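You operate a simulated robot arm through the tools that you are given. There is no shell and no other tool.

You are at the controls of a simulated robot arm. One attempt, no reset.

Task
Pack the red block in the carton with the red label, shut it and tape it with a long strip.
Fine: one strip; leave the carton in the seat and the length knob as set; lift the yellow lever again.

The check looks at the end state, three seconds after you hand in, the way a careful person would. Anything else that was tipped, shoved, dropped, spilled or broken makes it a failure.

Robot
A 6-joint arm with a fingered hand, fixed in place. Base frame: the origin is on the floor under the middle of its stand, x ahead of it, y to its left, z up; the work surface is at about z = 0.883. Units: m, degrees, N and s.
With the tool pointing down near the work surface it reaches from about 0.3 to 0.7 m from the base axis. Its first joint turns from -166.0 to 166.0 degrees. Payload 4 kg.
Tool frame: the origin (TCP) lies between the finger pads and is the grasp point; the fingertips stand 0.022 m ahead of it; z points along the fingers, y is the line along which they close. The gripper opens to 0.112 m; its body begins 0.06 m behind the TCP. The gripper is a hand of 4 fingers: y runs from the thumb to the fingers, the wrist lies at [0, 0, -0.218] in the tool frame, and closing takes about 1.5 s.
Orientation is that of the tool frame in the base frame, as a unit quaternion [x, y, z, w]. With the fingers straight down and closing along the base's y, the tool's x points along the base's -x, its y along +y and its z along -z.

Tools
- The arm moves only by the tool drive_tool. Its argument "plan" is a list of rows, each a list of 6 numbers: the shift along the tool's x, y, z in units of 100 mm (1.0 is 100 mm), then the turn, a rotation vector about the tool's x, y, z in units of 45 degrees (1.0 is 45 degrees). In form: [[tx, ty, tz, wx, wy, wz], ...]. A call has 1 to 20 rows; each row is the pose to reach, as a shift and turn from the pose commanded when the call began, along the tool's axes at that moment. "fingers" is the closure in counts, from 0 (fully open) to 255 (shut), set as the call begins (left out, the last holds). A call with a number of a shift or a turn outside -1 to 1 is refused whole. Rows are played at 5 a second. More than 0.05 m and 8.6 degrees between two rows, or a gripper value outside its range, and nothing of the call is played. A pose out of reach is approached as far as the arm can. The call stops where the force on the tool passes 80 N (or 10 N more than at its start, if that is more) or the arm is blocked; 0.2 s more then pass. Each finger travels about 0.045 m/s and halts on what it meets, pressing with about 22 N; the grip force reading is that of the motor and also rises with nothing between the fingers. The clock runs only during rows and for 0.2 s after the last one: add rows that repeat a pose to give the fingers time. It gives the time, the measured TCP pose, the force on the tool (base axes), the opening and the grip force at its end, in the units of the frame above (readings bear some noise), with the torque about the TCP (base axes, N m) and any sound that the robot's microphone picked up.
- Cameras (640 x 400 px; columns grow to the right, rows downward): "scene" is fixed at [0.0501, 0.498, 1.516]; the picture's right is [-0.49, -0.87, 0.00], its down [-0.65, 0.37, -0.67] and it looks along [0.58, -0.33, -0.75] (base axes); focal length 278 px, centre (320, 200). "wrist" rides on the gripper at [0.069, 0.004, -0.083] in the tool frame; the picture's right is [-0.06, 1.00, 0.00], its down [-0.77, -0.05, -0.64] and it looks along [-0.64, -0.04, 0.77] (tool axes); focal length 243 px, centre (320, 200). There is no depth. A picture from a camera that has moved, and an enlarged one, comes with that camera's place and axes in the base frame and with its lens.
- camera(camera): a new picture of that camera. It takes no simulated time.
- finger_targets(finger1, finger2, finger3, thumb_bend): sets how far each is bent, from 0 (flat) to 100 (curled in); at 30 the hand is open as for a grip, at 70 the pads meet at the TCP. One left out holds its place. A second passes; each finger stops where it meets its share of the squeeze, and holds until it gets a number again. A gripper value or a shape takes the hand back. It gives what a move gives, with no picture; readings hold the bend of each and the force on the fingers (four entries, about 0 where the hand has none), thumb and palm.
- hand_shape(shape): the hand has 4 fingers and takes this shape, open, in about a second: jaw (thumb against the fingers, like two jaws); tri (thumb and two fingers); tip (a fingertip pinch); poke (one finger out to press); point (the index stretched); flat (the hand flat); cup (the hand cupped); fist (a fist). The gripper value then closes the fingers along that shape, each until it touches; the sizes above hold for jaw. It gives what a move gives, with no picture.
- inspect(camera, box): a new picture of the part [left, top, right, bottom] of that camera's present view, enlarged. It takes no simulated time.
- job_done(): hands the job in; it is judged then, once.

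Places have to be worked out from the pictures, the camera data and where the tool is seen. Open the gripper and draw the arm clear of the work before you hand the job in, unless the task says otherwise.

The tools are called by a JSON object that holds its "name" and its "arguments". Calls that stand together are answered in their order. drive_tool: Moves the arm, as the interface text tells. Its arguments: {"type":"object","properties":{"plan":{"type":"array","items":{"type":"array","items":{"type":"number"}}},"fingers":{"type":"number"}},"required":["plan"]} The other tools are called the same way: hand_shape (shape) gives the hand a shape; finger_targets (finger1, finger2, finger3, thumb_bend) moves the fingers one by one; camera (camera) takes a picture; inspect (camera, box) takes an enlarged picture of a part of a camera's view; job_done () hands the job in.

At the start:

```text
clock: 0.0
tcp_pos: [0.2269, 0.235, 1.2941]
ee_rot: [0.0, 1.0, 0.0, 0.001]
ft_force: [-0.8, 1.4, 0.4]
torque: [-0.05, -0.01, 0.01]
grip_width: 0.1117
finger_force: 0.1
shape: jaw
bend: [30.0, 30.0, 30.0, 30.0]
finger forces: [0.0, 0.1, 0.0, 0.0, 0.1, 0.0]
```

scene: 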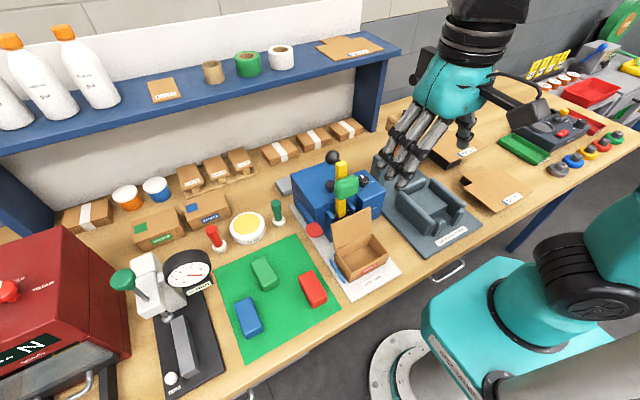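
wrist: 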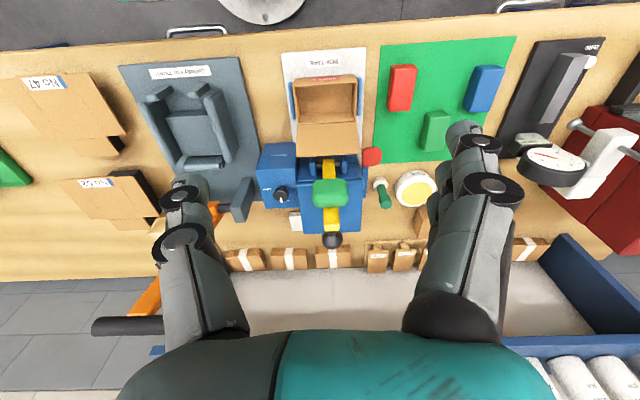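

I start by taking enlarged looks at the scene: the taping machine, the open carton, and the blocks.

{"name": "inspect", "arguments": {"camera": "scene", "box": [270, 140, 430, 300]}}

{"name": "inspect", "arguments": {"camera": "scene", "box": [200, 180, 360, 350]}}

{"name": "inspect", "arguments": {"camera": "wrist", "box": [240, 30, 440, 260]}}

{"name": "inspect", "arguments": {"camera": "scene", "box": [60, 120, 300, 260]}}

{"name": "inspect", "arguments": {"camera": "scene", "box": [360, 120, 640, 280]}}

```text
2.50 times, centred on (350, 220) of scene
camera zoom: at [0.0501, 0.498, 1.516], right [-0.49, -0.87, 0.0], down [-0.65, 0.37, -0.67], along [0.58, -0.33, -0.75], focal length 694 px, centre (245, 150)
```

zoom: 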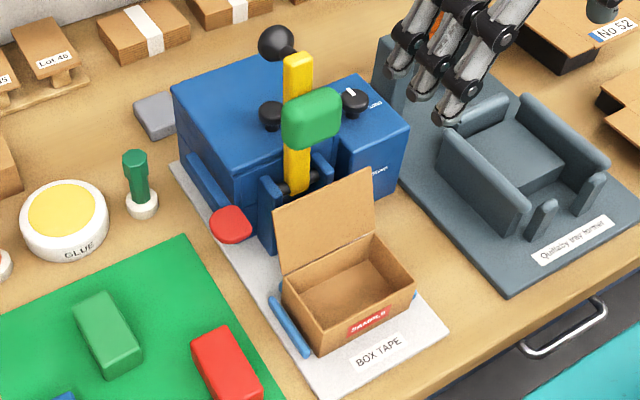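

```text
2.35 times, centred on (280, 265) of scene
camera zoom: at [0.0501, 0.498, 1.516], right [-0.49, -0.87, 0.0], down [-0.65, 0.37, -0.67], along [0.58, -0.33, -0.75], focal length 653 px, centre (414, 47)
```

zoom: 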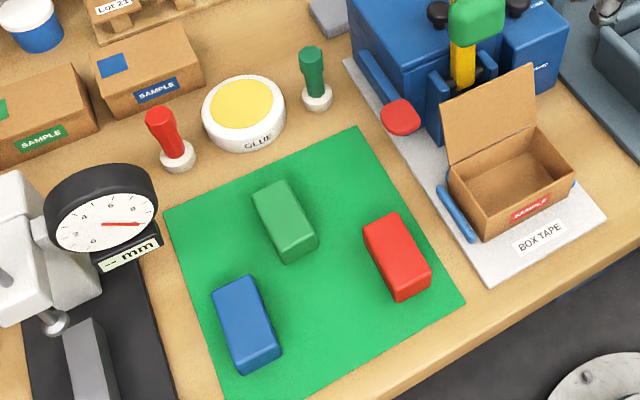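

```text
1.74 times, centred on (340, 145) of wrist
camera zoom: at [0.1585, 0.2398, 1.3764], right [0.06, 1.0, 0.0], down [0.76, -0.05, 0.64], along [0.64, -0.04, -0.77], focal length 422 px, centre (285, 296)
```

zoom: 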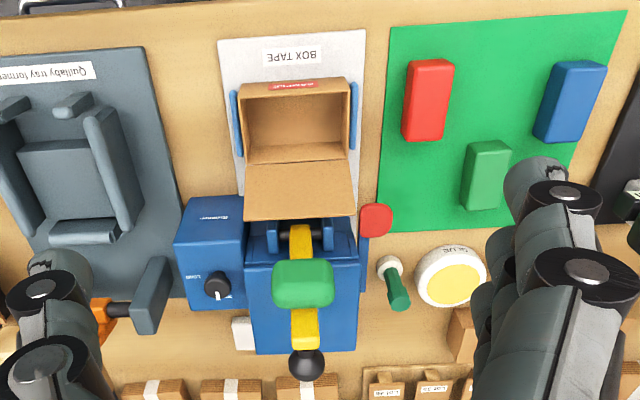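

```text
2.67 times, centred on (180, 190) of scene
camera zoom: at [0.0501, 0.498, 1.516], right [-0.49, -0.87, 0.0], down [-0.65, 0.37, -0.67], along [0.58, -0.33, -0.75], focal length 740 px, centre (693, 227)
```

zoom: 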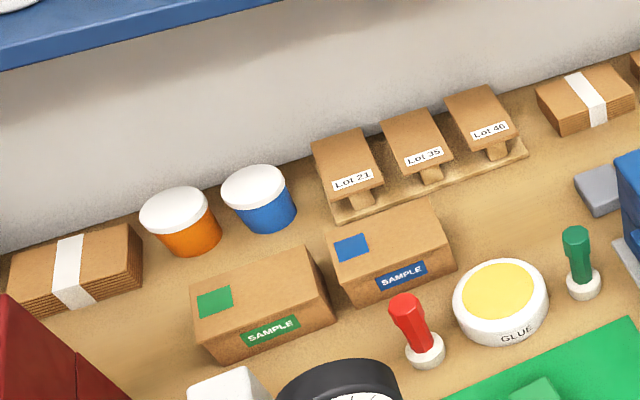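

```text
2.29 times, centred on (500, 200) of scene
camera zoom: at [0.0501, 0.498, 1.516], right [-0.49, -0.87, 0.0], down [-0.65, 0.37, -0.67], along [0.58, -0.33, -0.75], focal length 635 px, centre (-91, 200)
```

zoom: 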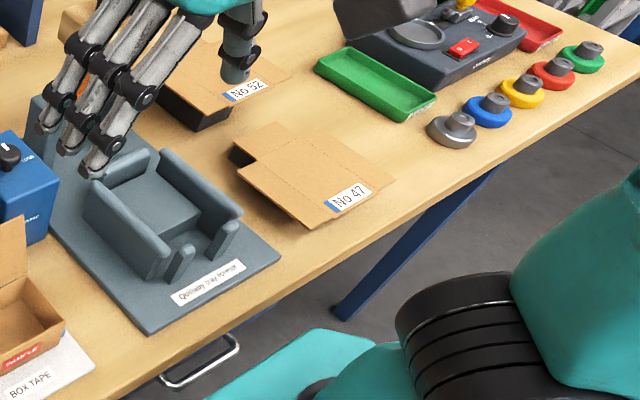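

The tape machine is at about (0.40, 0.24) with the carton in its seat at about (0.30, 0.24). I want to read the knob and the labels, so I zoom in further before moving.

{"name": "inspect", "arguments": {"camera": "wrist", "box": [255, 140, 315, 210]}}

{"name": "inspect", "arguments": {"camera": "scene", "box": [310, 150, 400, 230]}}

{"name": "inspect", "arguments": {"camera": "wrist", "box": [280, 130, 400, 220]}}

{"name": "inspect", "arguments": {"camera": "wrist", "box": [280, 40, 380, 160]}}

{"name": "inspect", "arguments": {"camera": "scene", "box": [280, 190, 400, 300]}}

```text
5.71 times, centred on (285, 175) of wrist
camera zoom: at [0.1585, 0.2398, 1.3764], right [0.06, 1.0, 0.0], down [0.76, -0.05, 0.64], along [0.64, -0.04, -0.77], focal length 1386 px, centre (520, 343)
```

zoom: 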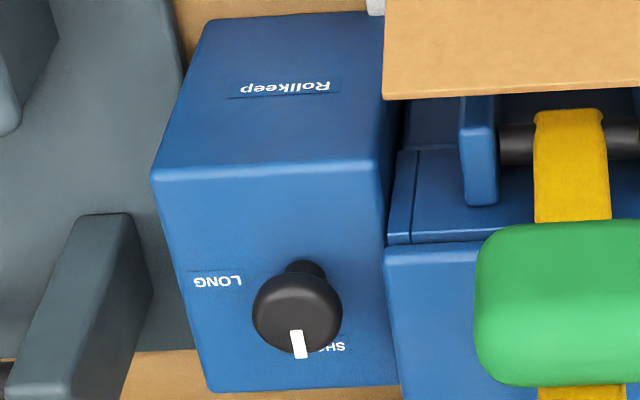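

```text
5.00 times, centred on (355, 190) of scene
camera zoom: at [0.0501, 0.498, 1.516], right [-0.49, -0.87, 0.0], down [-0.65, 0.37, -0.67], along [0.58, -0.33, -0.75], focal length 1388 px, centre (145, 250)
```

zoom: 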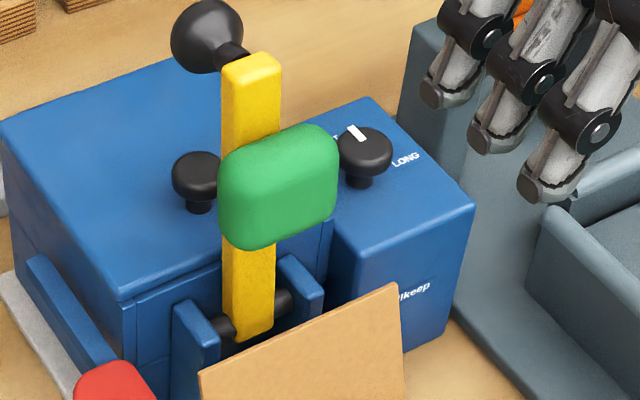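

```text
4.44 times, centred on (340, 175) of wrist
camera zoom: at [0.1585, 0.2398, 1.3764], right [0.06, 1.0, 0.0], down [0.76, -0.05, 0.64], along [0.64, -0.04, -0.77], focal length 1078 px, centre (231, 311)
```

zoom: 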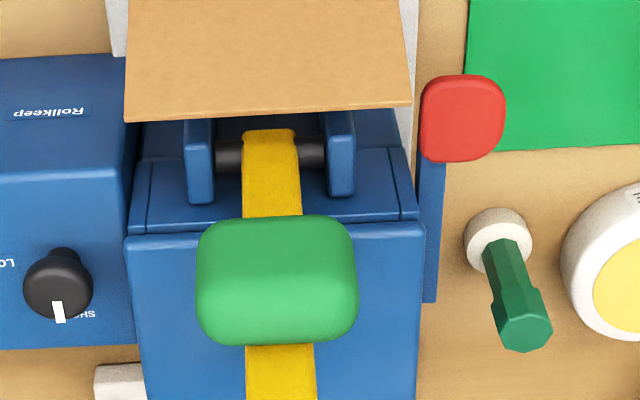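

```text
3.33 times, centred on (330, 100) of wrist
camera zoom: at [0.1585, 0.2398, 1.3764], right [0.06, 1.0, 0.0], down [0.76, -0.05, 0.64], along [0.64, -0.04, -0.77], focal length 809 px, centre (287, 533)
```

zoom: 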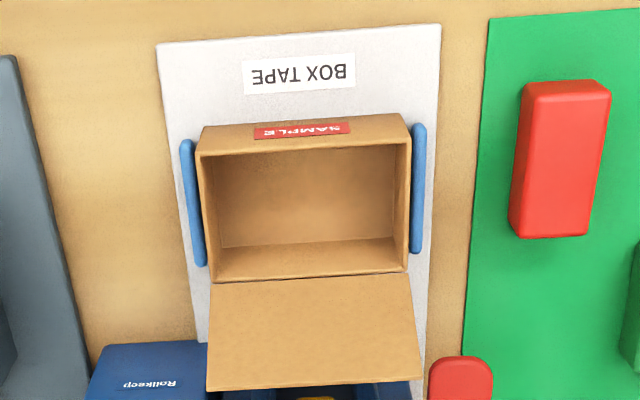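

```text
3.64 times, centred on (340, 245) of scene
camera zoom: at [0.0501, 0.498, 1.516], right [-0.49, -0.87, 0.0], down [-0.65, 0.37, -0.67], along [0.58, -0.33, -0.75], focal length 1010 px, centre (247, 36)
```

zoom: 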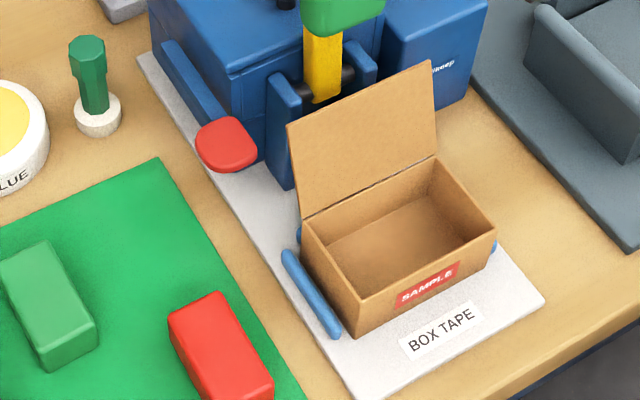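

The knob's white mark points to the rear (SHORT) and LONG lies to its right, at about (0.438, 0.149, 1.02). I move the hand a little right and lower to see the machine, the red paddle and any other labels better.

{"name": "drive_tool", "arguments": {"plan": [[-0.14, -0.33, 0.2, 0, 0, 0], [-0.28, -0.66, 0.4, 0, 0, 0], [-0.43, -1.0, 0.6, 0, 0, 0]]}}

{"name": "camera", "arguments": {"camera": "wrist"}}

{"name": "camera", "arguments": {"camera": "scene"}}

```text
clock: 0.8
tcp_pos: [0.2713, 0.1331, 1.2339]
ee_rot: [-0.001, 1.0, 0.0, 0.0]
ft_force: [0.0, -0.3, 1.0]
torque: [0.0, -0.02, 0.0]
grip_width: 0.1119
finger_force: 0.0
shape: jaw
bend: [30.0, 30.0, 30.0, 30.0]
finger forces: [0.1, 0.1, 0.0, 0.0, 0.0, 0.1]
```

```text
taken
camera wrist: at [0.2023, 0.1383, 1.3161], right [0.06, 1.0, 0.0], down [0.76, -0.05, 0.64], along [0.64, -0.04, -0.77], focal length 243 px, centre (320, 200)
```

wrist: 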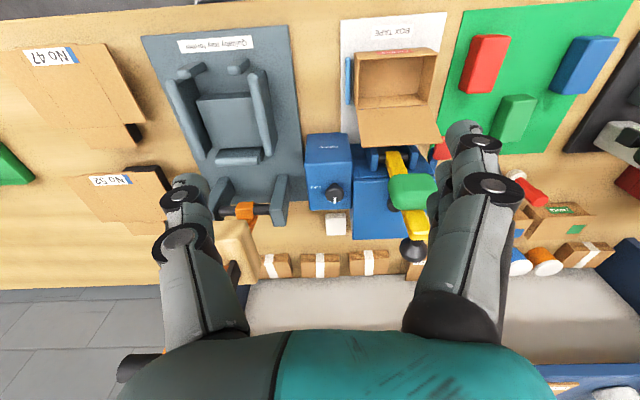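

```text
taken
```

scene: 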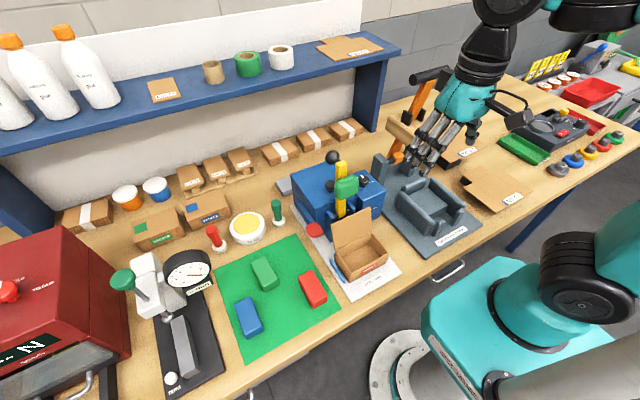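

The move went as planned. I enlarge the views of the knob block and the lever side from here.

{"name": "inspect", "arguments": {"camera": "wrist", "box": [295, 120, 445, 270]}}

{"name": "inspect", "arguments": {"camera": "wrist", "box": [300, 130, 360, 220]}}

{"name": "inspect", "arguments": {"camera": "scene", "box": [275, 150, 345, 250]}}

```text
2.67 times, centred on (370, 195) of wrist
camera zoom: at [0.2023, 0.1383, 1.3161], right [0.06, 1.0, 0.0], down [0.76, -0.05, 0.64], along [0.64, -0.04, -0.77], focal length 647 px, centre (187, 213)
```

zoom: 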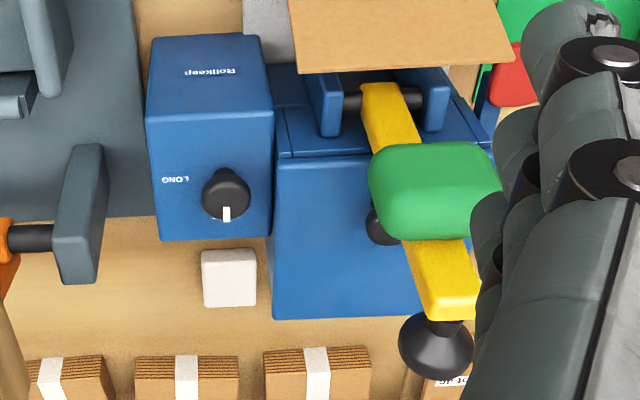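

```text
4.44 times, centred on (330, 175) of wrist
camera zoom: at [0.2023, 0.1383, 1.3161], right [0.06, 1.0, 0.0], down [0.76, -0.05, 0.64], along [0.64, -0.04, -0.77], focal length 1078 px, centre (276, 311)
```

zoom: 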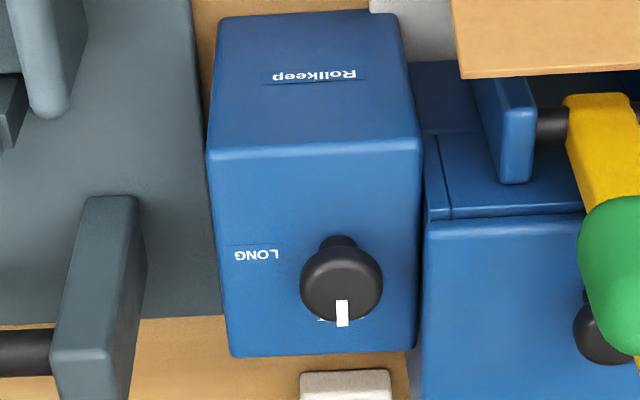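

```text
4.00 times, centred on (310, 200) of scene
camera zoom: at [0.0501, 0.498, 1.516], right [-0.49, -0.87, 0.0], down [-0.65, 0.37, -0.67], along [0.58, -0.33, -0.75], focal length 1111 px, centre (360, 200)
```

zoom: 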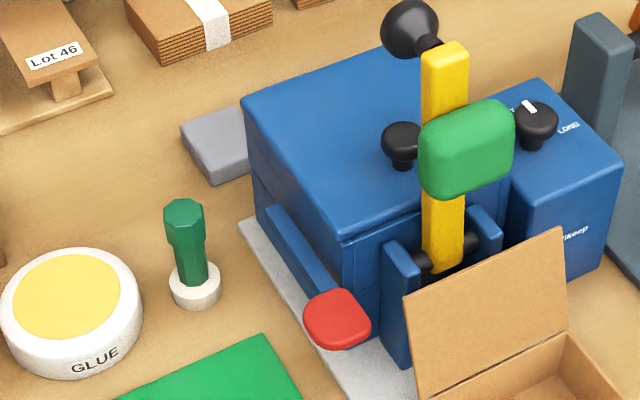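

I look at the hand itself, to judge how much room it needs beside the lever.

{"name": "inspect", "arguments": {"camera": "scene", "box": [390, 30, 560, 200]}}

{"name": "inspect", "arguments": {"camera": "wrist", "box": [0, 100, 640, 400]}}

```text
2.35 times, centred on (475, 115) of scene
camera zoom: at [0.0501, 0.498, 1.516], right [-0.49, -0.87, 0.0], down [-0.65, 0.37, -0.67], along [0.58, -0.33, -0.75], focal length 653 px, centre (-45, 400)
```

zoom: 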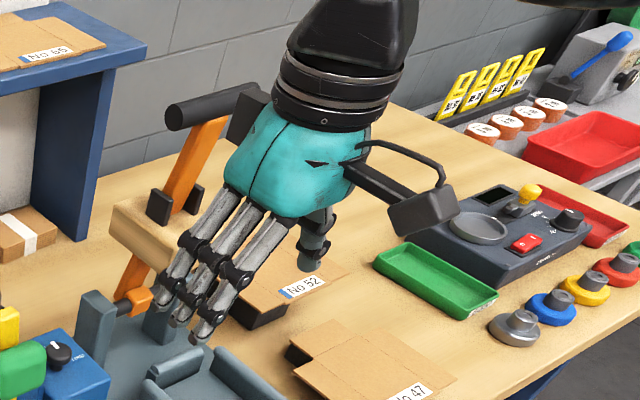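

```text
1.00 times, centred on (320, 250) of wrist (not enlarged: the box is as wide or as high as the picture)
camera zoom: at [0.2023, 0.1383, 1.3161], right [0.06, 1.0, 0.0], down [0.76, -0.05, 0.64], along [0.64, -0.04, -0.77], focal length 243 px, centre (320, 150)
```

zoom: 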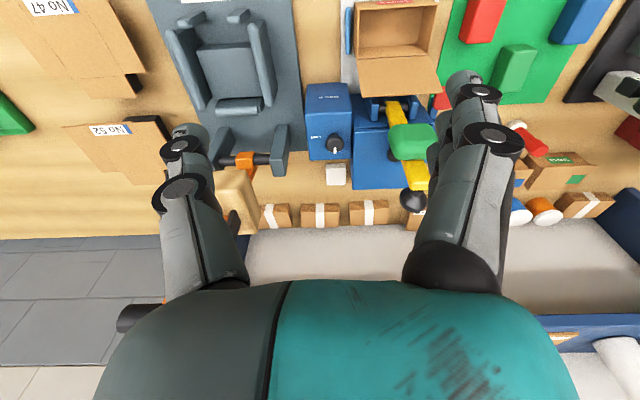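

The hand has three fingers opposite one thumb, with the camera on one side. I try the "tip" shape here in free air to see which fingers take part.

{"name": "hand_shape", "arguments": {"shape": "tip"}}

{"name": "camera", "arguments": {"camera": "wrist"}}

{"name": "inspect", "arguments": {"camera": "scene", "box": [390, 30, 560, 200]}}

```text
clock: 1.7
tcp_pos: [0.2715, 0.1341, 1.2332]
ee_rot: [0.0, 1.0, 0.0, 0.001]
ft_force: [-0.2, -0.1, 0.1]
torque: [0.0, 0.0, -0.01]
grip_width: 0.1118
finger_force: 0.1
shape: tip
bend: [3.0, 30.0, 3.0, 30.0]
finger forces: [0.0, 0.0, 0.1, 0.0, 0.0, 0.1]
```

```text
taken
camera wrist: at [0.2022, 0.1388, 1.3164], right [0.06, 1.0, 0.0], down [0.76, -0.05, 0.64], along [0.64, -0.04, -0.77], focal length 243 px, centre (320, 200)
```

wrist: 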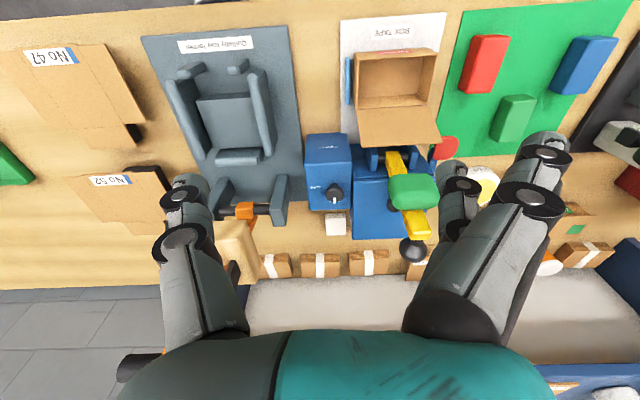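

```text
2.35 times, centred on (475, 115) of scene
camera zoom: at [0.0501, 0.498, 1.516], right [-0.49, -0.87, 0.0], down [-0.65, 0.37, -0.67], along [0.58, -0.33, -0.75], focal length 653 px, centre (-45, 400)
```

zoom: 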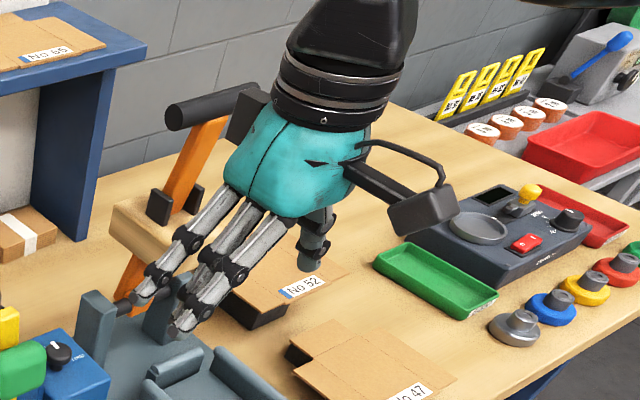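

"tip" uses the middle finger against the thumb and spreads the others. I check the "poke" and "point" shapes too, since I will need a single finger for the lid.

{"name": "hand_shape", "arguments": {"shape": "poke"}}

{"name": "camera", "arguments": {"camera": "wrist"}}

{"name": "inspect", "arguments": {"camera": "scene", "box": [390, 30, 560, 200]}}

{"name": "hand_shape", "arguments": {"shape": "point"}}

{"name": "camera", "arguments": {"camera": "wrist"}}

{"name": "inspect", "arguments": {"camera": "scene", "box": [390, 30, 560, 200]}}

```text
clock: 2.6
tcp_pos: [0.2715, 0.1338, 1.2332]
ee_rot: [0.001, 1.0, 0.001, 0.0]
ft_force: [-0.4, 0.4, 0.7]
torque: [-0.02, -0.01, 0.0]
grip_width: 0.0
finger_force: 0.1
shape: poke
bend: [100.0, 100.0, 100.0, 47.0]
finger forces: [0.1, 0.0, 0.1, 0.1, 0.0, 0.0]
```

```text
taken
camera wrist: at [0.2022, 0.1388, 1.3164], right [0.06, 1.0, 0.0], down [0.76, -0.05, 0.64], along [0.64, -0.04, -0.77], focal length 243 px, centre (320, 200)
```

wrist: 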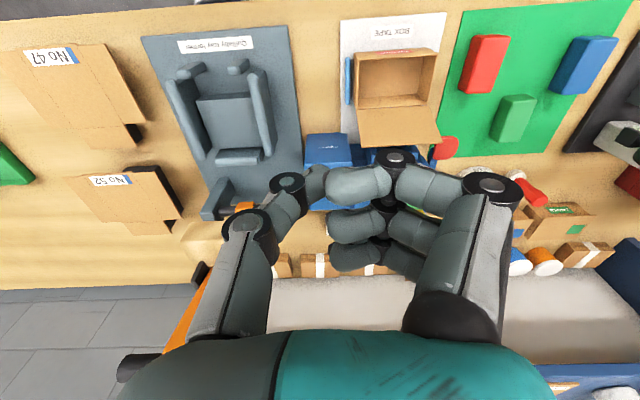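

```text
2.35 times, centred on (475, 115) of scene
camera zoom: at [0.0501, 0.498, 1.516], right [-0.49, -0.87, 0.0], down [-0.65, 0.37, -0.67], along [0.58, -0.33, -0.75], focal length 653 px, centre (-45, 400)
```

zoom: 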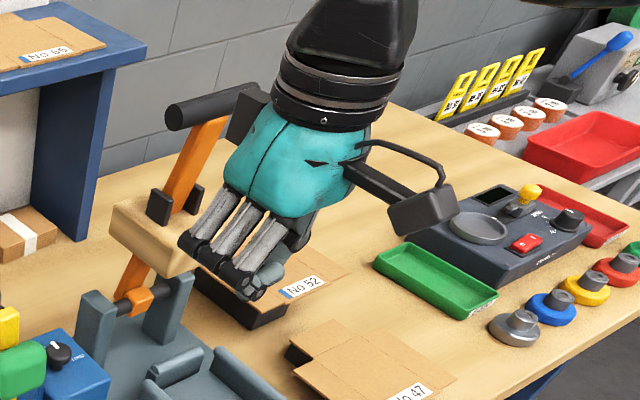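

```text
clock: 3.5
tcp_pos: [0.2719, 0.1336, 1.234]
ee_rot: [0.0, 1.0, 0.0, 0.001]
ft_force: [0.3, 0.3, -0.8]
torque: [0.0, -0.02, -0.01]
grip_width: 0.1056
finger_force: 0.1
shape: point
bend: [31.0, 100.0, 100.0, 55.0]
finger forces: [0.0, 0.0, 0.0, 0.0, 0.0, 0.0]
```

```text
taken
camera wrist: at [0.2022, 0.1388, 1.3164], right [0.06, 1.0, 0.0], down [0.76, -0.05, 0.64], along [0.64, -0.04, -0.77], focal length 243 px, centre (320, 200)
```

wrist: 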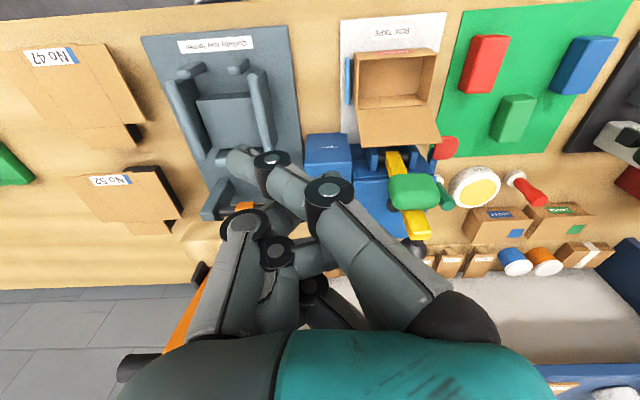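

```text
2.35 times, centred on (475, 115) of scene
camera zoom: at [0.0501, 0.498, 1.516], right [-0.49, -0.87, 0.0], down [-0.65, 0.37, -0.67], along [0.58, -0.33, -0.75], focal length 653 px, centre (-45, 400)
```

zoom: 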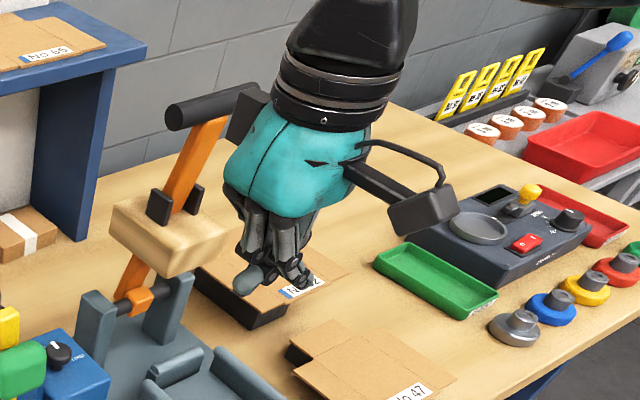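

"poke" and "point" curl the hand in ways that aren't useful here, so I go back to "jaw". Next I turn the tool 180° about its axis in free air, so the hand can turn the knob without sweeping the camera or fingers into the yellow lever.

{"name": "hand_shape", "arguments": {"shape": "jaw"}}

{"name": "drive_tool", "arguments": {"plan": [[0, 0, 0, 0, 0, -0.166], [0, 0, 0, 0, 0, -0.333], [0, 0, 0, 0, 0, -0.5], [0, 0, 0, 0, 0, -0.666], [0, 0, 0, 0, 0, -0.833], [0, 0, 0, 0, 0, -1.0]], "fingers": 0}}

{"name": "drive_tool", "arguments": {"plan": [[0, 0, 0, 0, 0, -0.166], [0, 0, 0, 0, 0, -0.333], [0, 0, 0, 0, 0, -0.5], [0, 0, 0, 0, 0, -0.666], [0, 0, 0, 0, 0, -0.833], [0, 0, 0, 0, 0, -1.0]]}}

{"name": "drive_tool", "arguments": {"plan": [[0, 0, 0, 0, 0, -0.166], [0, 0, 0, 0, 0, -0.333], [0, 0, 0, 0, 0, -0.5], [0, 0, 0, 0, 0, -0.666], [0, 0, 0, 0, 0, -0.833], [0, 0, 0, 0, 0, -1.0]]}}

{"name": "drive_tool", "arguments": {"plan": [[0, 0, 0, 0, 0, -0.166], [0, 0, 0, 0, 0, -0.333], [0, 0, 0, 0, 0, -0.5], [0, 0, 0, 0, 0, -0.666], [0, 0, 0, 0, 0, -0.833], [0, 0, 0, 0, 0, -1.0]]}}

{"name": "camera", "arguments": {"camera": "scene"}}

```text
clock: 4.4
tcp_pos: [0.2716, 0.1336, 1.2333]
ee_rot: [0.0, 1.0, 0.0, 0.001]
ft_force: [0.9, 0.1, 0.5]
torque: [0.02, 0.0, 0.0]
grip_width: 0.1119
finger_force: 0.0
shape: jaw
bend: [30.0, 30.0, 30.0, 30.0]
finger forces: [0.0, 0.0, 0.0, 0.0, 0.1, 0.0]
```

```text
clock: 5.8
tcp_pos: [0.2707, 0.1358, 1.2348]
ee_rot: [-0.384, 0.923, -0.002, 0.0]
ft_force: [-0.3, 0.6, -1.5]
torque: [-0.02, 0.01, 0.02]
grip_width: 0.1117
finger_force: 0.0
shape: jaw
bend: [30.0, 30.0, 30.0, 30.0]
finger forces: [0.0, 0.0, 0.0, 0.0, 0.0, 0.0]
```

```text
clock: 7.2
tcp_pos: [0.2698, 0.1344, 1.2337]
ee_rot: [0.709, -0.705, 0.001, 0.0]
ft_force: [0.9, 0.1, -0.1]
torque: [0.0, 0.0, -0.03]
grip_width: 0.1117
finger_force: 0.0
shape: jaw
bend: [30.0, 30.0, 30.0, 30.0]
finger forces: [0.1, 0.0, 0.0, 0.0, 0.0, 0.0]
```

```text
clock: 8.6
tcp_pos: [0.2682, 0.1429, 1.272]
ee_rot: [0.924, -0.382, -0.009, -0.002]
ft_force: [0.3, -0.1, -0.4]
torque: [0.01, 0.02, -0.01]
grip_width: 0.1118
finger_force: 0.0
shape: jaw
bend: [30.0, 30.0, 30.0, 30.0]
finger forces: [0.0, 0.0, 0.0, 0.0, 0.0, 0.0]
out of reach, approached as far as the arm can: row 4, 5, 6
```

```text
clock: 10.0
tcp_pos: [0.2675, 0.1431, 1.2813]
ee_rot: [1.0, 0.0, 0.0, 0.001]
ft_force: [0.1, 0.2, 1.1]
torque: [0.03, 0.0, 0.0]
grip_width: 0.1116
finger_force: 0.1
shape: jaw
bend: [30.0, 30.0, 30.0, 30.0]
finger forces: [0.0, 0.1, 0.0, 0.0, 0.0, 0.0]
out of reach, approached as far as the arm can: row 1, 2, 3, 4, 5, 6
```

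```text
taken
```

scene: 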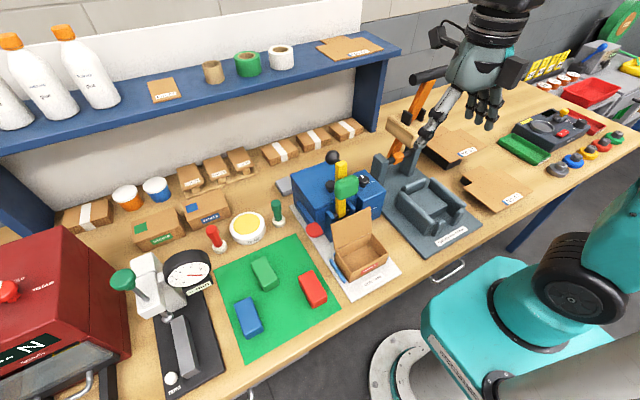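

The orientation (180° turned) was reached, though the position was near the inner reach limit. I move outward at height, toward above the knob.

{"name": "drive_tool", "arguments": {"plan": [[0.3, 0, 0, 0, 0, 0], [0.6, 0, 0, 0, 0, 0], [0.9, 0, 0, 0, 0, 0], [0.9, 0, 0, 0, 0, 0]]}}

```text
clock: 11.0
tcp_pos: [0.3709, 0.1432, 1.2604]
ee_rot: [1.0, -0.029, 0.005, 0.0]
ft_force: [-0.3, -0.4, 0.9]
torque: [-0.01, -0.04, 0.02]
grip_width: 0.1121
finger_force: 0.0
shape: jaw
bend: [30.0, 30.0, 30.0, 30.0]
finger forces: [0.0, 0.0, 0.0, 0.0, 0.0, 0.1]
out of reach, approached as far as the arm can: row 1, 2, 3, 4
```

There seems to be a wrist limit at the full 180°, so I back the turn off by 15° and check whether the pose becomes reachable.

{"name": "drive_tool", "arguments": {"plan": [[0, 0, 0, 0, 0, 0.166], [0, 0, 0, 0, 0, 0.333], [0, 0, 0, 0, 0, 0.333]]}}

```text
clock: 11.8
tcp_pos: [0.3723, 0.1444, 1.2599]
ee_rot: [0.987, -0.161, 0.004, 0.0]
ft_force: [0.8, 0.3, 0.2]
torque: [-0.02, 0.0, -0.02]
grip_width: 0.1116
finger_force: 0.0
shape: jaw
bend: [30.0, 30.0, 30.0, 30.0]
finger forces: [0.0, 0.1, 0.0, 0.1, 0.0, 0.0]
```

With 15° backed off the pose is reachable (turned about −161° now). I part-close the fingers so the hand is slimmer and move to a spot above the knob at about (0.441, 0.148).

{"name": "drive_tool", "arguments": {"plan": [[0.21, -0.08, 0, 0, 0, 0], [0.43, -0.17, 0.2, 0, 0, 0], [0.64, -0.25, 0.5, 0, 0, 0], [0.64, -0.25, 0.8, 0, 0, 0], [0.64, -0.25, 0.8, 0, 0, 0], [0.64, -0.25, 0.8, 0, 0, 0]], "fingers": 125}}

{"name": "camera", "arguments": {"camera": "wrist"}}

{"name": "inspect", "arguments": {"camera": "scene", "box": [290, 70, 450, 230]}}

```text
clock: 13.2
tcp_pos: [0.4589, 0.1536, 1.2144]
ee_rot: [0.987, -0.159, 0.002, -0.001]
ft_force: [0.8, 0.4, 0.6]
torque: [0.01, -0.03, 0.0]
grip_width: 0.0581
finger_force: 0.0
shape: jaw
bend: [72.0, 72.0, 72.0, 70.0]
finger forces: [0.1, 0.0, 0.1, 0.1, 0.0, 0.0]
out of reach, approached as far as the arm can: row 3, 4, 5, 6
```

```text
taken
camera wrist: at [0.5231, 0.1283, 1.2966], right [-0.37, -0.93, 0.0], down [-0.71, 0.29, 0.64], along [-0.59, 0.24, -0.77], focal length 243 px, centre (320, 200)
```

wrist: 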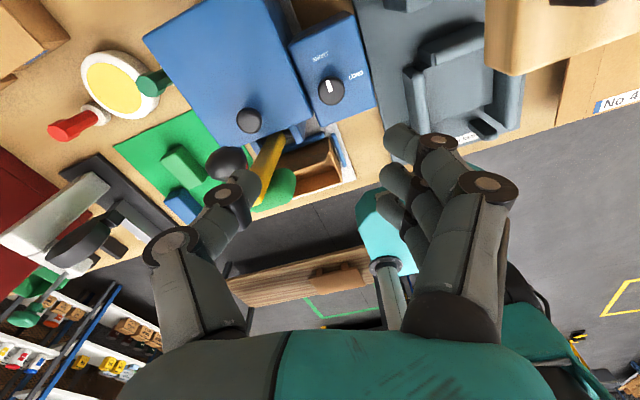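

```text
2.50 times, centred on (370, 150) of scene
camera zoom: at [0.0501, 0.498, 1.516], right [-0.49, -0.87, 0.0], down [-0.65, 0.37, -0.67], along [0.58, -0.33, -0.75], focal length 694 px, centre (195, 325)
```

zoom: 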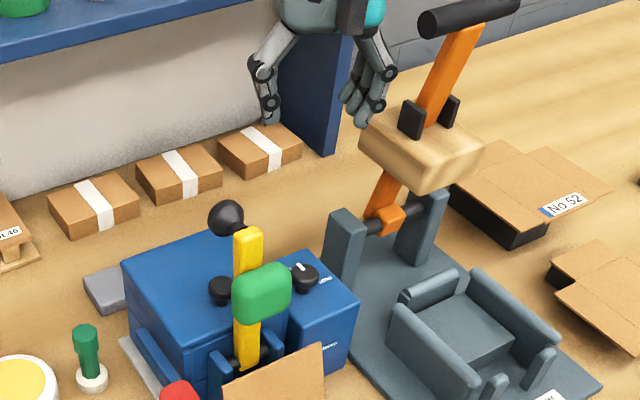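

The arm seems to leave its good range beyond about −110°. I turn back by 45° and then to about −100°, where the hand stays clear of the lever, and will turn the knob in several short grips.

{"name": "drive_tool", "arguments": {"plan": [[0, 0, 0, 0, 0, 0.166], [0, 0, 0, 0, 0, 0.333], [0, 0, 0, 0, 0, 0.5], [0, 0, 0, 0, 0, 0.666], [0, 0, 0, 0, 0, 0.833], [0, 0, 0, 0, 0, 1.0]]}}

{"name": "drive_tool", "arguments": {"plan": [[0, 0, 0, 0, 0, 0.166], [0, 0, 0, 0, 0, 0.333], [0, 0, 0, 0, 0, 0.37], [0, 0, 0, 0, 0, 0.37]]}}

```text
clock: 14.6
tcp_pos: [0.4588, 0.1543, 1.2129]
ee_rot: [0.851, -0.525, 0.002, -0.001]
ft_force: [0.8, -0.8, 0.2]
torque: [0.01, 0.01, -0.01]
grip_width: 0.0578
finger_force: 0.0
shape: jaw
bend: [72.0, 72.0, 72.0, 70.0]
finger forces: [0.1, 0.0, 0.1, 0.1, 0.0, 0.0]
```

```text
clock: 15.6
tcp_pos: [0.4593, 0.1536, 1.2119]
ee_rot: [0.766, -0.643, 0.0, -0.001]
ft_force: [-0.5, 0.7, 0.4]
torque: [0.02, 0.0, 0.0]
grip_width: 0.0577
finger_force: 0.0
shape: jaw
bend: [72.0, 72.0, 72.0, 70.0]
finger forces: [0.1, 0.0, 0.1, 0.0, 0.0, 0.1]
```

The pose is regular again at about −100°. I move over the knob (≈0.4435, 0.148) and down to z ≈ 1.11, then look.

{"name": "drive_tool", "arguments": {"plan": [[0.03, 0.17, 0, 0, 0, 0], [0.03, 0.17, 0.33, 0, 0, 0], [0.03, 0.17, 0.66, 0, 0, 0], [0.03, 0.17, 1.0, 0, 0, 0], [0.03, 0.17, 1.0, 0, 0, 0]]}}

{"name": "camera", "arguments": {"camera": "wrist"}}

{"name": "inspect", "arguments": {"camera": "scene", "box": [290, 90, 450, 250]}}

```text
clock: 16.8
tcp_pos: [0.4982, 0.167, 1.1775]
ee_rot: [0.766, -0.643, 0.001, -0.001]
ft_force: [-0.2, 1.1, 0.2]
torque: [0.0, 0.01, -0.01]
grip_width: 0.0578
finger_force: 0.1
shape: jaw
bend: [72.0, 72.0, 72.0, 70.0]
finger forces: [0.0, 0.0, 0.1, 0.1, 0.0, 0.0]
out of reach, approached as far as the arm can: row 1, 2, 3, 4, 5
```

```text
taken
camera wrist: at [0.5075, 0.0974, 1.2607], right [-0.99, -0.11, 0.0], down [-0.09, 0.76, 0.64], along [-0.07, 0.64, -0.77], focal length 243 px, centre (320, 200)
```

wrist: 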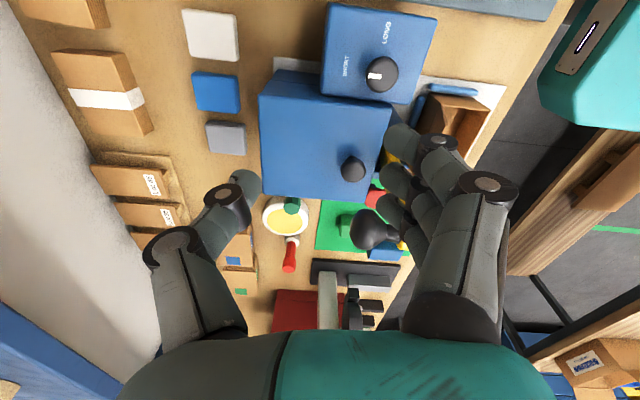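

```text
2.50 times, centred on (370, 170) of scene
camera zoom: at [0.0501, 0.498, 1.516], right [-0.49, -0.87, 0.0], down [-0.65, 0.37, -0.67], along [0.58, -0.33, -0.75], focal length 694 px, centre (195, 275)
```

zoom: 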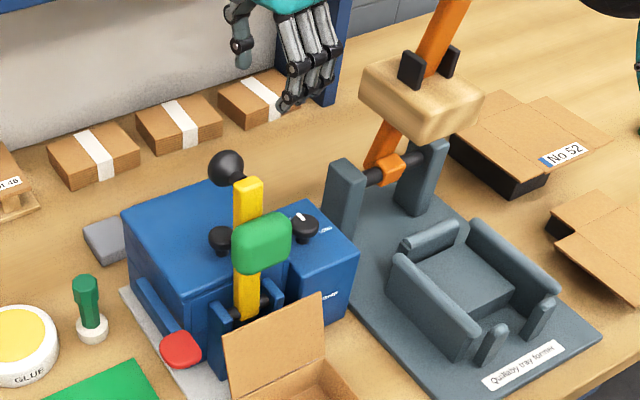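

The arm is again sliding along some limit (x went out to 0.498). I take the full scene picture to see what configuration the arm is in.

{"name": "camera", "arguments": {"camera": "scene"}}

```text
taken
```

scene: 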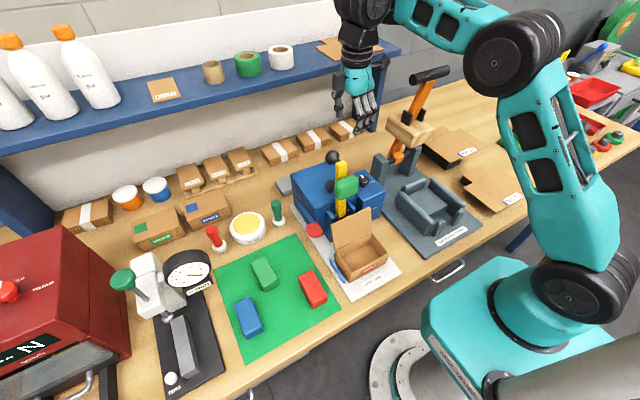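

The earlier turn past −110° flipped the wrist into a configuration with a limited reach. I will raise the hand, bring it back in to where it started, and turn it to the original heading to get the normal configuration back.

{"name": "drive_tool", "arguments": {"plan": [[0, 0, -0.33, 0, 0, 0], [0, 0, -0.66, 0, 0, 0], [0, 0, -1.0, 0, 0, 0]], "fingers": 0}}

{"name": "drive_tool", "arguments": {"plan": [[0, 0.33, 0, 0, 0, 0], [0, 0.66, -0.1, 0, 0, 0], [-0.02, 0.99, -0.3, 0, 0, 0]]}}

{"name": "drive_tool", "arguments": {"plan": [[0, 0.33, 0, 0, 0, 0], [0, 0.66, 0, 0, 0, 0], [-0.02, 0.99, -0.2, 0, 0, 0]]}}

{"name": "drive_tool", "arguments": {"plan": [[0, 0, 0, 0, 0, 0.166], [0, 0, 0, 0, 0, 0.333], [0, 0, 0, 0, 0, 0.5], [0, 0, 0, 0, 0, 0.666], [0, 0, 0, 0, 0, 0.833], [0, 0, 0, 0, 0, 1.0]]}}

{"name": "camera", "arguments": {"camera": "scene"}}

```text
clock: 17.6
tcp_pos: [0.4968, 0.1658, 1.2774]
ee_rot: [0.767, -0.642, 0.002, -0.003]
ft_force: [-0.3, -0.6, -0.9]
torque: [-0.01, -0.01, -0.03]
grip_width: 0.1119
finger_force: 0.1
shape: jaw
bend: [30.0, 30.0, 30.0, 30.0]
finger forces: [0.0, 0.0, 0.1, 0.1, 0.0, 0.0]
```

```text
clock: 18.4
tcp_pos: [0.3995, 0.151, 1.3079]
ee_rot: [0.766, -0.643, 0.002, 0.0]
ft_force: [-0.4, -0.4, 0.0]
torque: [-0.01, 0.02, -0.02]
grip_width: 0.1119
finger_force: 0.1
shape: jaw
bend: [30.0, 30.0, 30.0, 30.0]
finger forces: [0.0, 0.0, 0.1, 0.0, 0.0, 0.2]
```

```text
clock: 19.2
tcp_pos: [0.301, 0.1371, 1.3263]
ee_rot: [0.766, -0.643, 0.002, -0.002]
ft_force: [0.0, 0.0, -0.4]
torque: [-0.01, 0.0, -0.02]
grip_width: 0.1121
finger_force: 0.1
shape: jaw
bend: [30.0, 30.0, 30.0, 30.0]
finger forces: [0.0, 0.0, 0.0, 0.0, 0.0, 0.1]
```

```text
clock: 20.6
tcp_pos: [0.3001, 0.1371, 1.3268]
ee_rot: [-0.461, 0.888, -0.001, 0.003]
ft_force: [0.1, 0.5, 0.9]
torque: [-0.03, 0.01, 0.0]
grip_width: 0.112
finger_force: 0.1
shape: jaw
bend: [30.0, 30.0, 30.0, 30.0]
finger forces: [0.1, 0.0, 0.1, 0.0, 0.0, 0.1]
```

```text
taken
```

scene: 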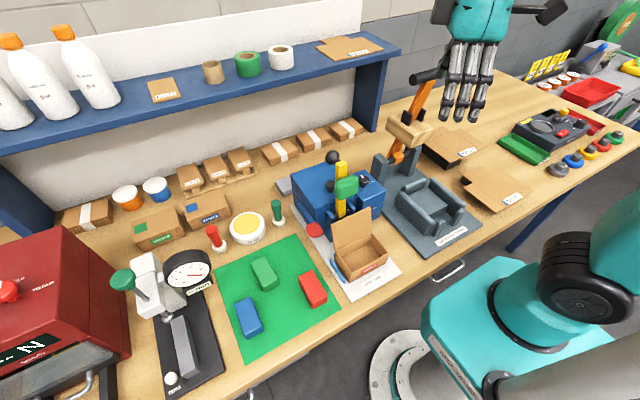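

Now at about −55°. I turn another 45° and then test whether the lower pose is reachable again.

{"name": "drive_tool", "arguments": {"plan": [[0, 0, 0, 0, 0, 0.166], [0, 0, 0, 0, 0, 0.333], [0, 0, 0, 0, 0, 0.5], [0, 0, 0, 0, 0, 0.666], [0, 0, 0, 0, 0, 0.833], [0, 0, 0, 0, 0, 1.0]]}}

{"name": "drive_tool", "arguments": {"plan": [[0, 0, 0.25, 0, 0, 0], [0, 0, 0.5, 0, 0, 0], [0, 0, 0.75, 0, 0, 0], [0, 0, 0.9, 0, 0, 0]]}}

```text
clock: 22.0
tcp_pos: [0.2989, 0.1361, 1.3273]
ee_rot: [-0.086, 0.996, -0.001, 0.003]
ft_force: [-0.2, -0.1, -0.6]
torque: [-0.01, -0.01, -0.01]
grip_width: 0.112
finger_force: 0.0
shape: jaw
bend: [30.0, 30.0, 30.0, 30.0]
finger forces: [0.1, 0.1, 0.1, 0.0, 0.1, 0.1]
```

```text
clock: 23.0
tcp_pos: [0.3012, 0.1379, 1.2367]
ee_rot: [-0.087, 0.996, 0.0, 0.004]
ft_force: [0.4, 0.0, -0.1]
torque: [0.0, 0.03, -0.02]
grip_width: 0.1118
finger_force: 0.1
shape: jaw
bend: [30.0, 30.0, 30.0, 30.0]
finger forces: [0.0, 0.0, 0.0, 0.1, 0.1, 0.1]
```

The normal reach is back. I now move in two steps to above the knob at this heading, staying above the lever's ball.

{"name": "drive_tool", "arguments": {"plan": [[-0.24, -0.02, 0.05, 0, 0, 0], [-0.48, -0.05, 0.1, 0, 0, 0], [-0.71, -0.07, 0.15, 0, 0, 0]]}}

{"name": "drive_tool", "arguments": {"plan": [[-0.24, -0.02, 0.05, 0, 0, 0], [-0.48, -0.05, 0.1, 0, 0, 0], [-0.71, -0.07, 0.15, 0, 0, 0], [-0.71, -0.07, 0.15, 0, 0, 0]]}}

{"name": "drive_tool", "arguments": {"plan": [[0, 0, 0, 0, 0, -0.166], [0, 0, 0, 0, 0, -0.333], [0, 0, 0, 0, 0, -0.5], [0, 0, 0, 0, 0, -0.666], [0, 0, 0, 0, 0, -0.833], [0, 0, 0, 0, 0, -1.0]], "fingers": 125}}

{"name": "drive_tool", "arguments": {"plan": [[0, 0, 0, 0, 0, -0.166], [0, 0, 0, 0, 0, -0.333], [0, 0, 0, 0, 0, -0.5], [0, 0, 0, 0, 0, -0.666]]}}

{"name": "camera", "arguments": {"camera": "wrist"}}

```text
clock: 23.8
tcp_pos: [0.3725, 0.1435, 1.2223]
ee_rot: [-0.088, 0.996, -0.001, 0.004]
ft_force: [-0.7, 0.1, -0.7]
torque: [0.01, -0.01, 0.03]
grip_width: 0.112
finger_force: 0.0
shape: jaw
bend: [30.0, 30.0, 30.0, 30.0]
finger forces: [0.0, 0.0, 0.0, 0.0, 0.0, 0.1]
```

```text
clock: 24.8
tcp_pos: [0.4432, 0.1475, 1.2078]
ee_rot: [-0.088, 0.996, -0.001, 0.004]
ft_force: [-0.7, -0.2, 0.1]
torque: [-0.03, 0.0, 0.02]
grip_width: 0.1119
finger_force: 0.1
shape: jaw
bend: [30.0, 30.0, 30.0, 30.0]
finger forces: [0.0, 0.1, 0.1, 0.1, 0.0, 0.0]
```

```text
clock: 26.2
tcp_pos: [0.4438, 0.1477, 1.2079]
ee_rot: [-0.463, 0.886, -0.001, 0.003]
ft_force: [0.3, -0.3, -0.1]
torque: [-0.02, 0.02, -0.02]
grip_width: 0.058
finger_force: 0.0
shape: jaw
bend: [72.0, 72.0, 72.0, 70.0]
finger forces: [0.0, 0.0, 0.0, 0.0, 0.0, 0.0]
```

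```text
clock: 27.2
tcp_pos: [0.4431, 0.1481, 1.2074]
ee_rot: [-0.676, 0.737, -0.003, 0.003]
ft_force: [0.8, -0.7, -0.5]
torque: [0.04, 0.0, -0.03]
grip_width: 0.0575
finger_force: 0.0
shape: jaw
bend: [72.0, 72.0, 72.0, 70.0]
finger forces: [0.0, 0.0, 0.1, 0.0, 0.0, 0.1]
```

```text
taken
camera wrist: at [0.4326, 0.0796, 1.2908], right [-0.99, 0.15, -0.01], down [0.11, 0.76, 0.64], along [0.1, 0.64, -0.77], focal length 243 px, centre (320, 200)
```

wrist: 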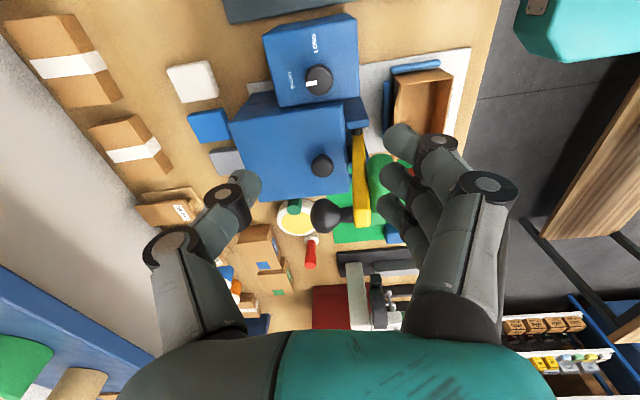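

Good: the arm is regular here at ψ ≈ −85°, and the knob shows at about (0.4445, 0.147). I descend to z ≈ 1.107 with the fingers half open and look again.

{"name": "drive_tool", "arguments": {"plan": [[0.01, -0.015, 0.25, 0, 0, 0], [0.01, -0.015, 0.5, 0, 0, 0], [0.01, -0.015, 0.75, 0, 0, 0], [0.01, -0.015, 1.0, 0, 0, 0], [0.01, -0.015, 1.0, 0, 0, 0]]}}

{"name": "camera", "arguments": {"camera": "wrist"}}

{"name": "inspect", "arguments": {"camera": "scene", "box": [290, 90, 450, 250]}}

```text
clock: 28.4
tcp_pos: [0.4462, 0.1474, 1.1064]
ee_rot: [-0.675, 0.738, -0.002, 0.002]
ft_force: [-1.3, 0.4, 0.7]
torque: [0.0, -0.03, -0.01]
grip_width: 0.0579
finger_force: 0.0
shape: jaw
bend: [72.0, 72.0, 72.0, 70.0]
finger forces: [0.0, 0.0, 0.1, 0.0, 0.0, 0.0]
```

```text
taken
camera wrist: at [0.4352, 0.0795, 1.1905], right [-0.99, 0.15, -0.01], down [0.11, 0.76, 0.64], along [0.1, 0.64, -0.77], focal length 243 px, centre (320, 200)
```

wrist: 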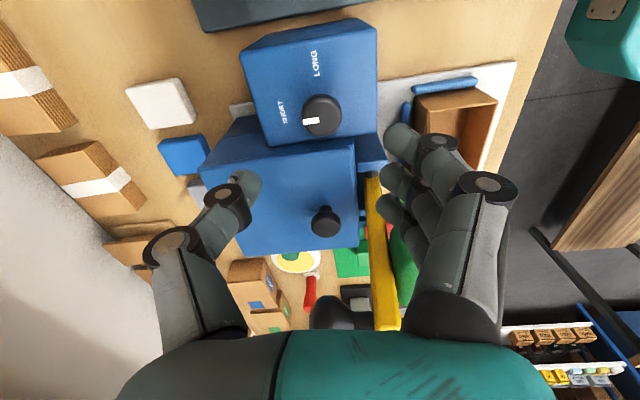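

```text
2.50 times, centred on (370, 170) of scene
camera zoom: at [0.0501, 0.498, 1.516], right [-0.49, -0.87, 0.0], down [-0.65, 0.37, -0.67], along [0.58, -0.33, -0.75], focal length 694 px, centre (195, 275)
```

zoom: 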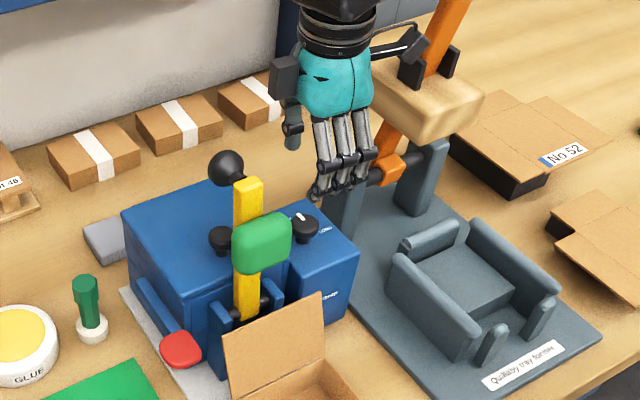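

Before going lower I need to know whether the camera housing clears the wooden block on the tray former's orange lever, so I zoom in there.

{"name": "inspect", "arguments": {"camera": "scene", "box": [350, 80, 450, 180]}}

{"name": "inspect", "arguments": {"camera": "wrist", "box": [230, 0, 400, 170]}}

```text
4.00 times, centred on (400, 130) of scene
camera zoom: at [0.0501, 0.498, 1.516], right [-0.49, -0.87, 0.0], down [-0.65, 0.37, -0.67], along [0.58, -0.33, -0.75], focal length 1111 px, centre (0, 480)
```

zoom: 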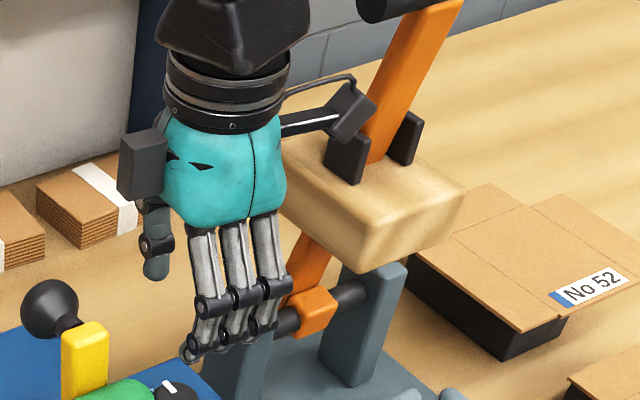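

```text
2.35 times, centred on (315, 85) of wrist
camera zoom: at [0.4352, 0.0795, 1.1905], right [-0.99, 0.15, -0.01], down [0.11, 0.76, 0.64], along [0.1, 0.64, -0.77], focal length 571 px, centre (332, 471)
```

zoom: 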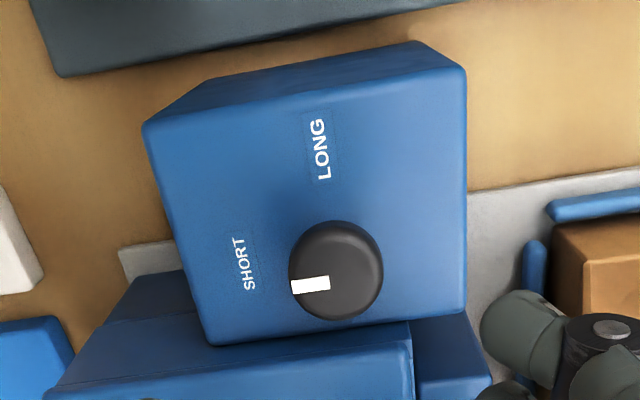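

The wooden block's left face is at y ≈ 0.02 and the camera housing stays above y ≈ 0.05, so there is room. I turn to about −100° and descend around the knob to z ≈ 1.02.

{"name": "drive_tool", "arguments": {"plan": [[0, 0, 0, 0, 0, -0.166], [0, 0, 0, 0, 0, -0.333], [0, 0.01, 0.25, 0, 0, -0.333], [0, 0.01, 0.5, 0, 0, -0.333], [0, 0.01, 0.7, 0, 0, -0.333], [0, 0.01, 0.86, 0, 0, -0.333], [0, 0.01, 0.86, 0, 0, -0.333]]}}

{"name": "camera", "arguments": {"camera": "wrist"}}

{"name": "inspect", "arguments": {"camera": "scene", "box": [310, 90, 430, 220]}}

```text
clock: 30.0
tcp_pos: [0.4445, 0.1468, 1.0209]
ee_rot: [0.766, -0.642, 0.003, -0.002]
ft_force: [0.0, -0.2, 0.4]
torque: [0.02, 0.04, 0.0]
grip_width: 0.0579
finger_force: 0.1
shape: jaw
bend: [72.0, 72.0, 72.0, 70.0]
finger forces: [0.0, 0.0, 0.1, 0.0, 0.0, 0.0]
```

```text
taken
camera wrist: at [0.4527, 0.0778, 1.1039], right [-0.99, -0.11, -0.01], down [-0.09, 0.76, 0.64], along [-0.07, 0.64, -0.77], focal length 243 px, centre (320, 200)
```

wrist: 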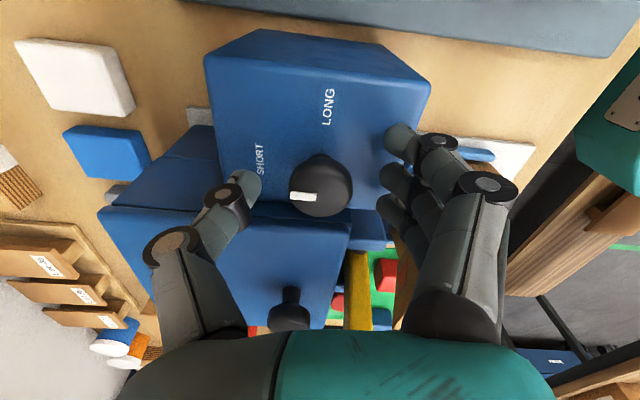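

```text
3.08 times, centred on (370, 155) of scene
camera zoom: at [0.0501, 0.498, 1.516], right [-0.49, -0.87, 0.0], down [-0.65, 0.37, -0.67], along [0.58, -0.33, -0.75], focal length 854 px, centre (166, 338)
```

zoom: 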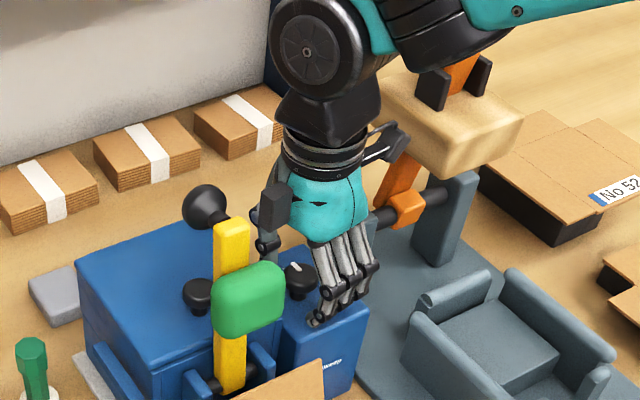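

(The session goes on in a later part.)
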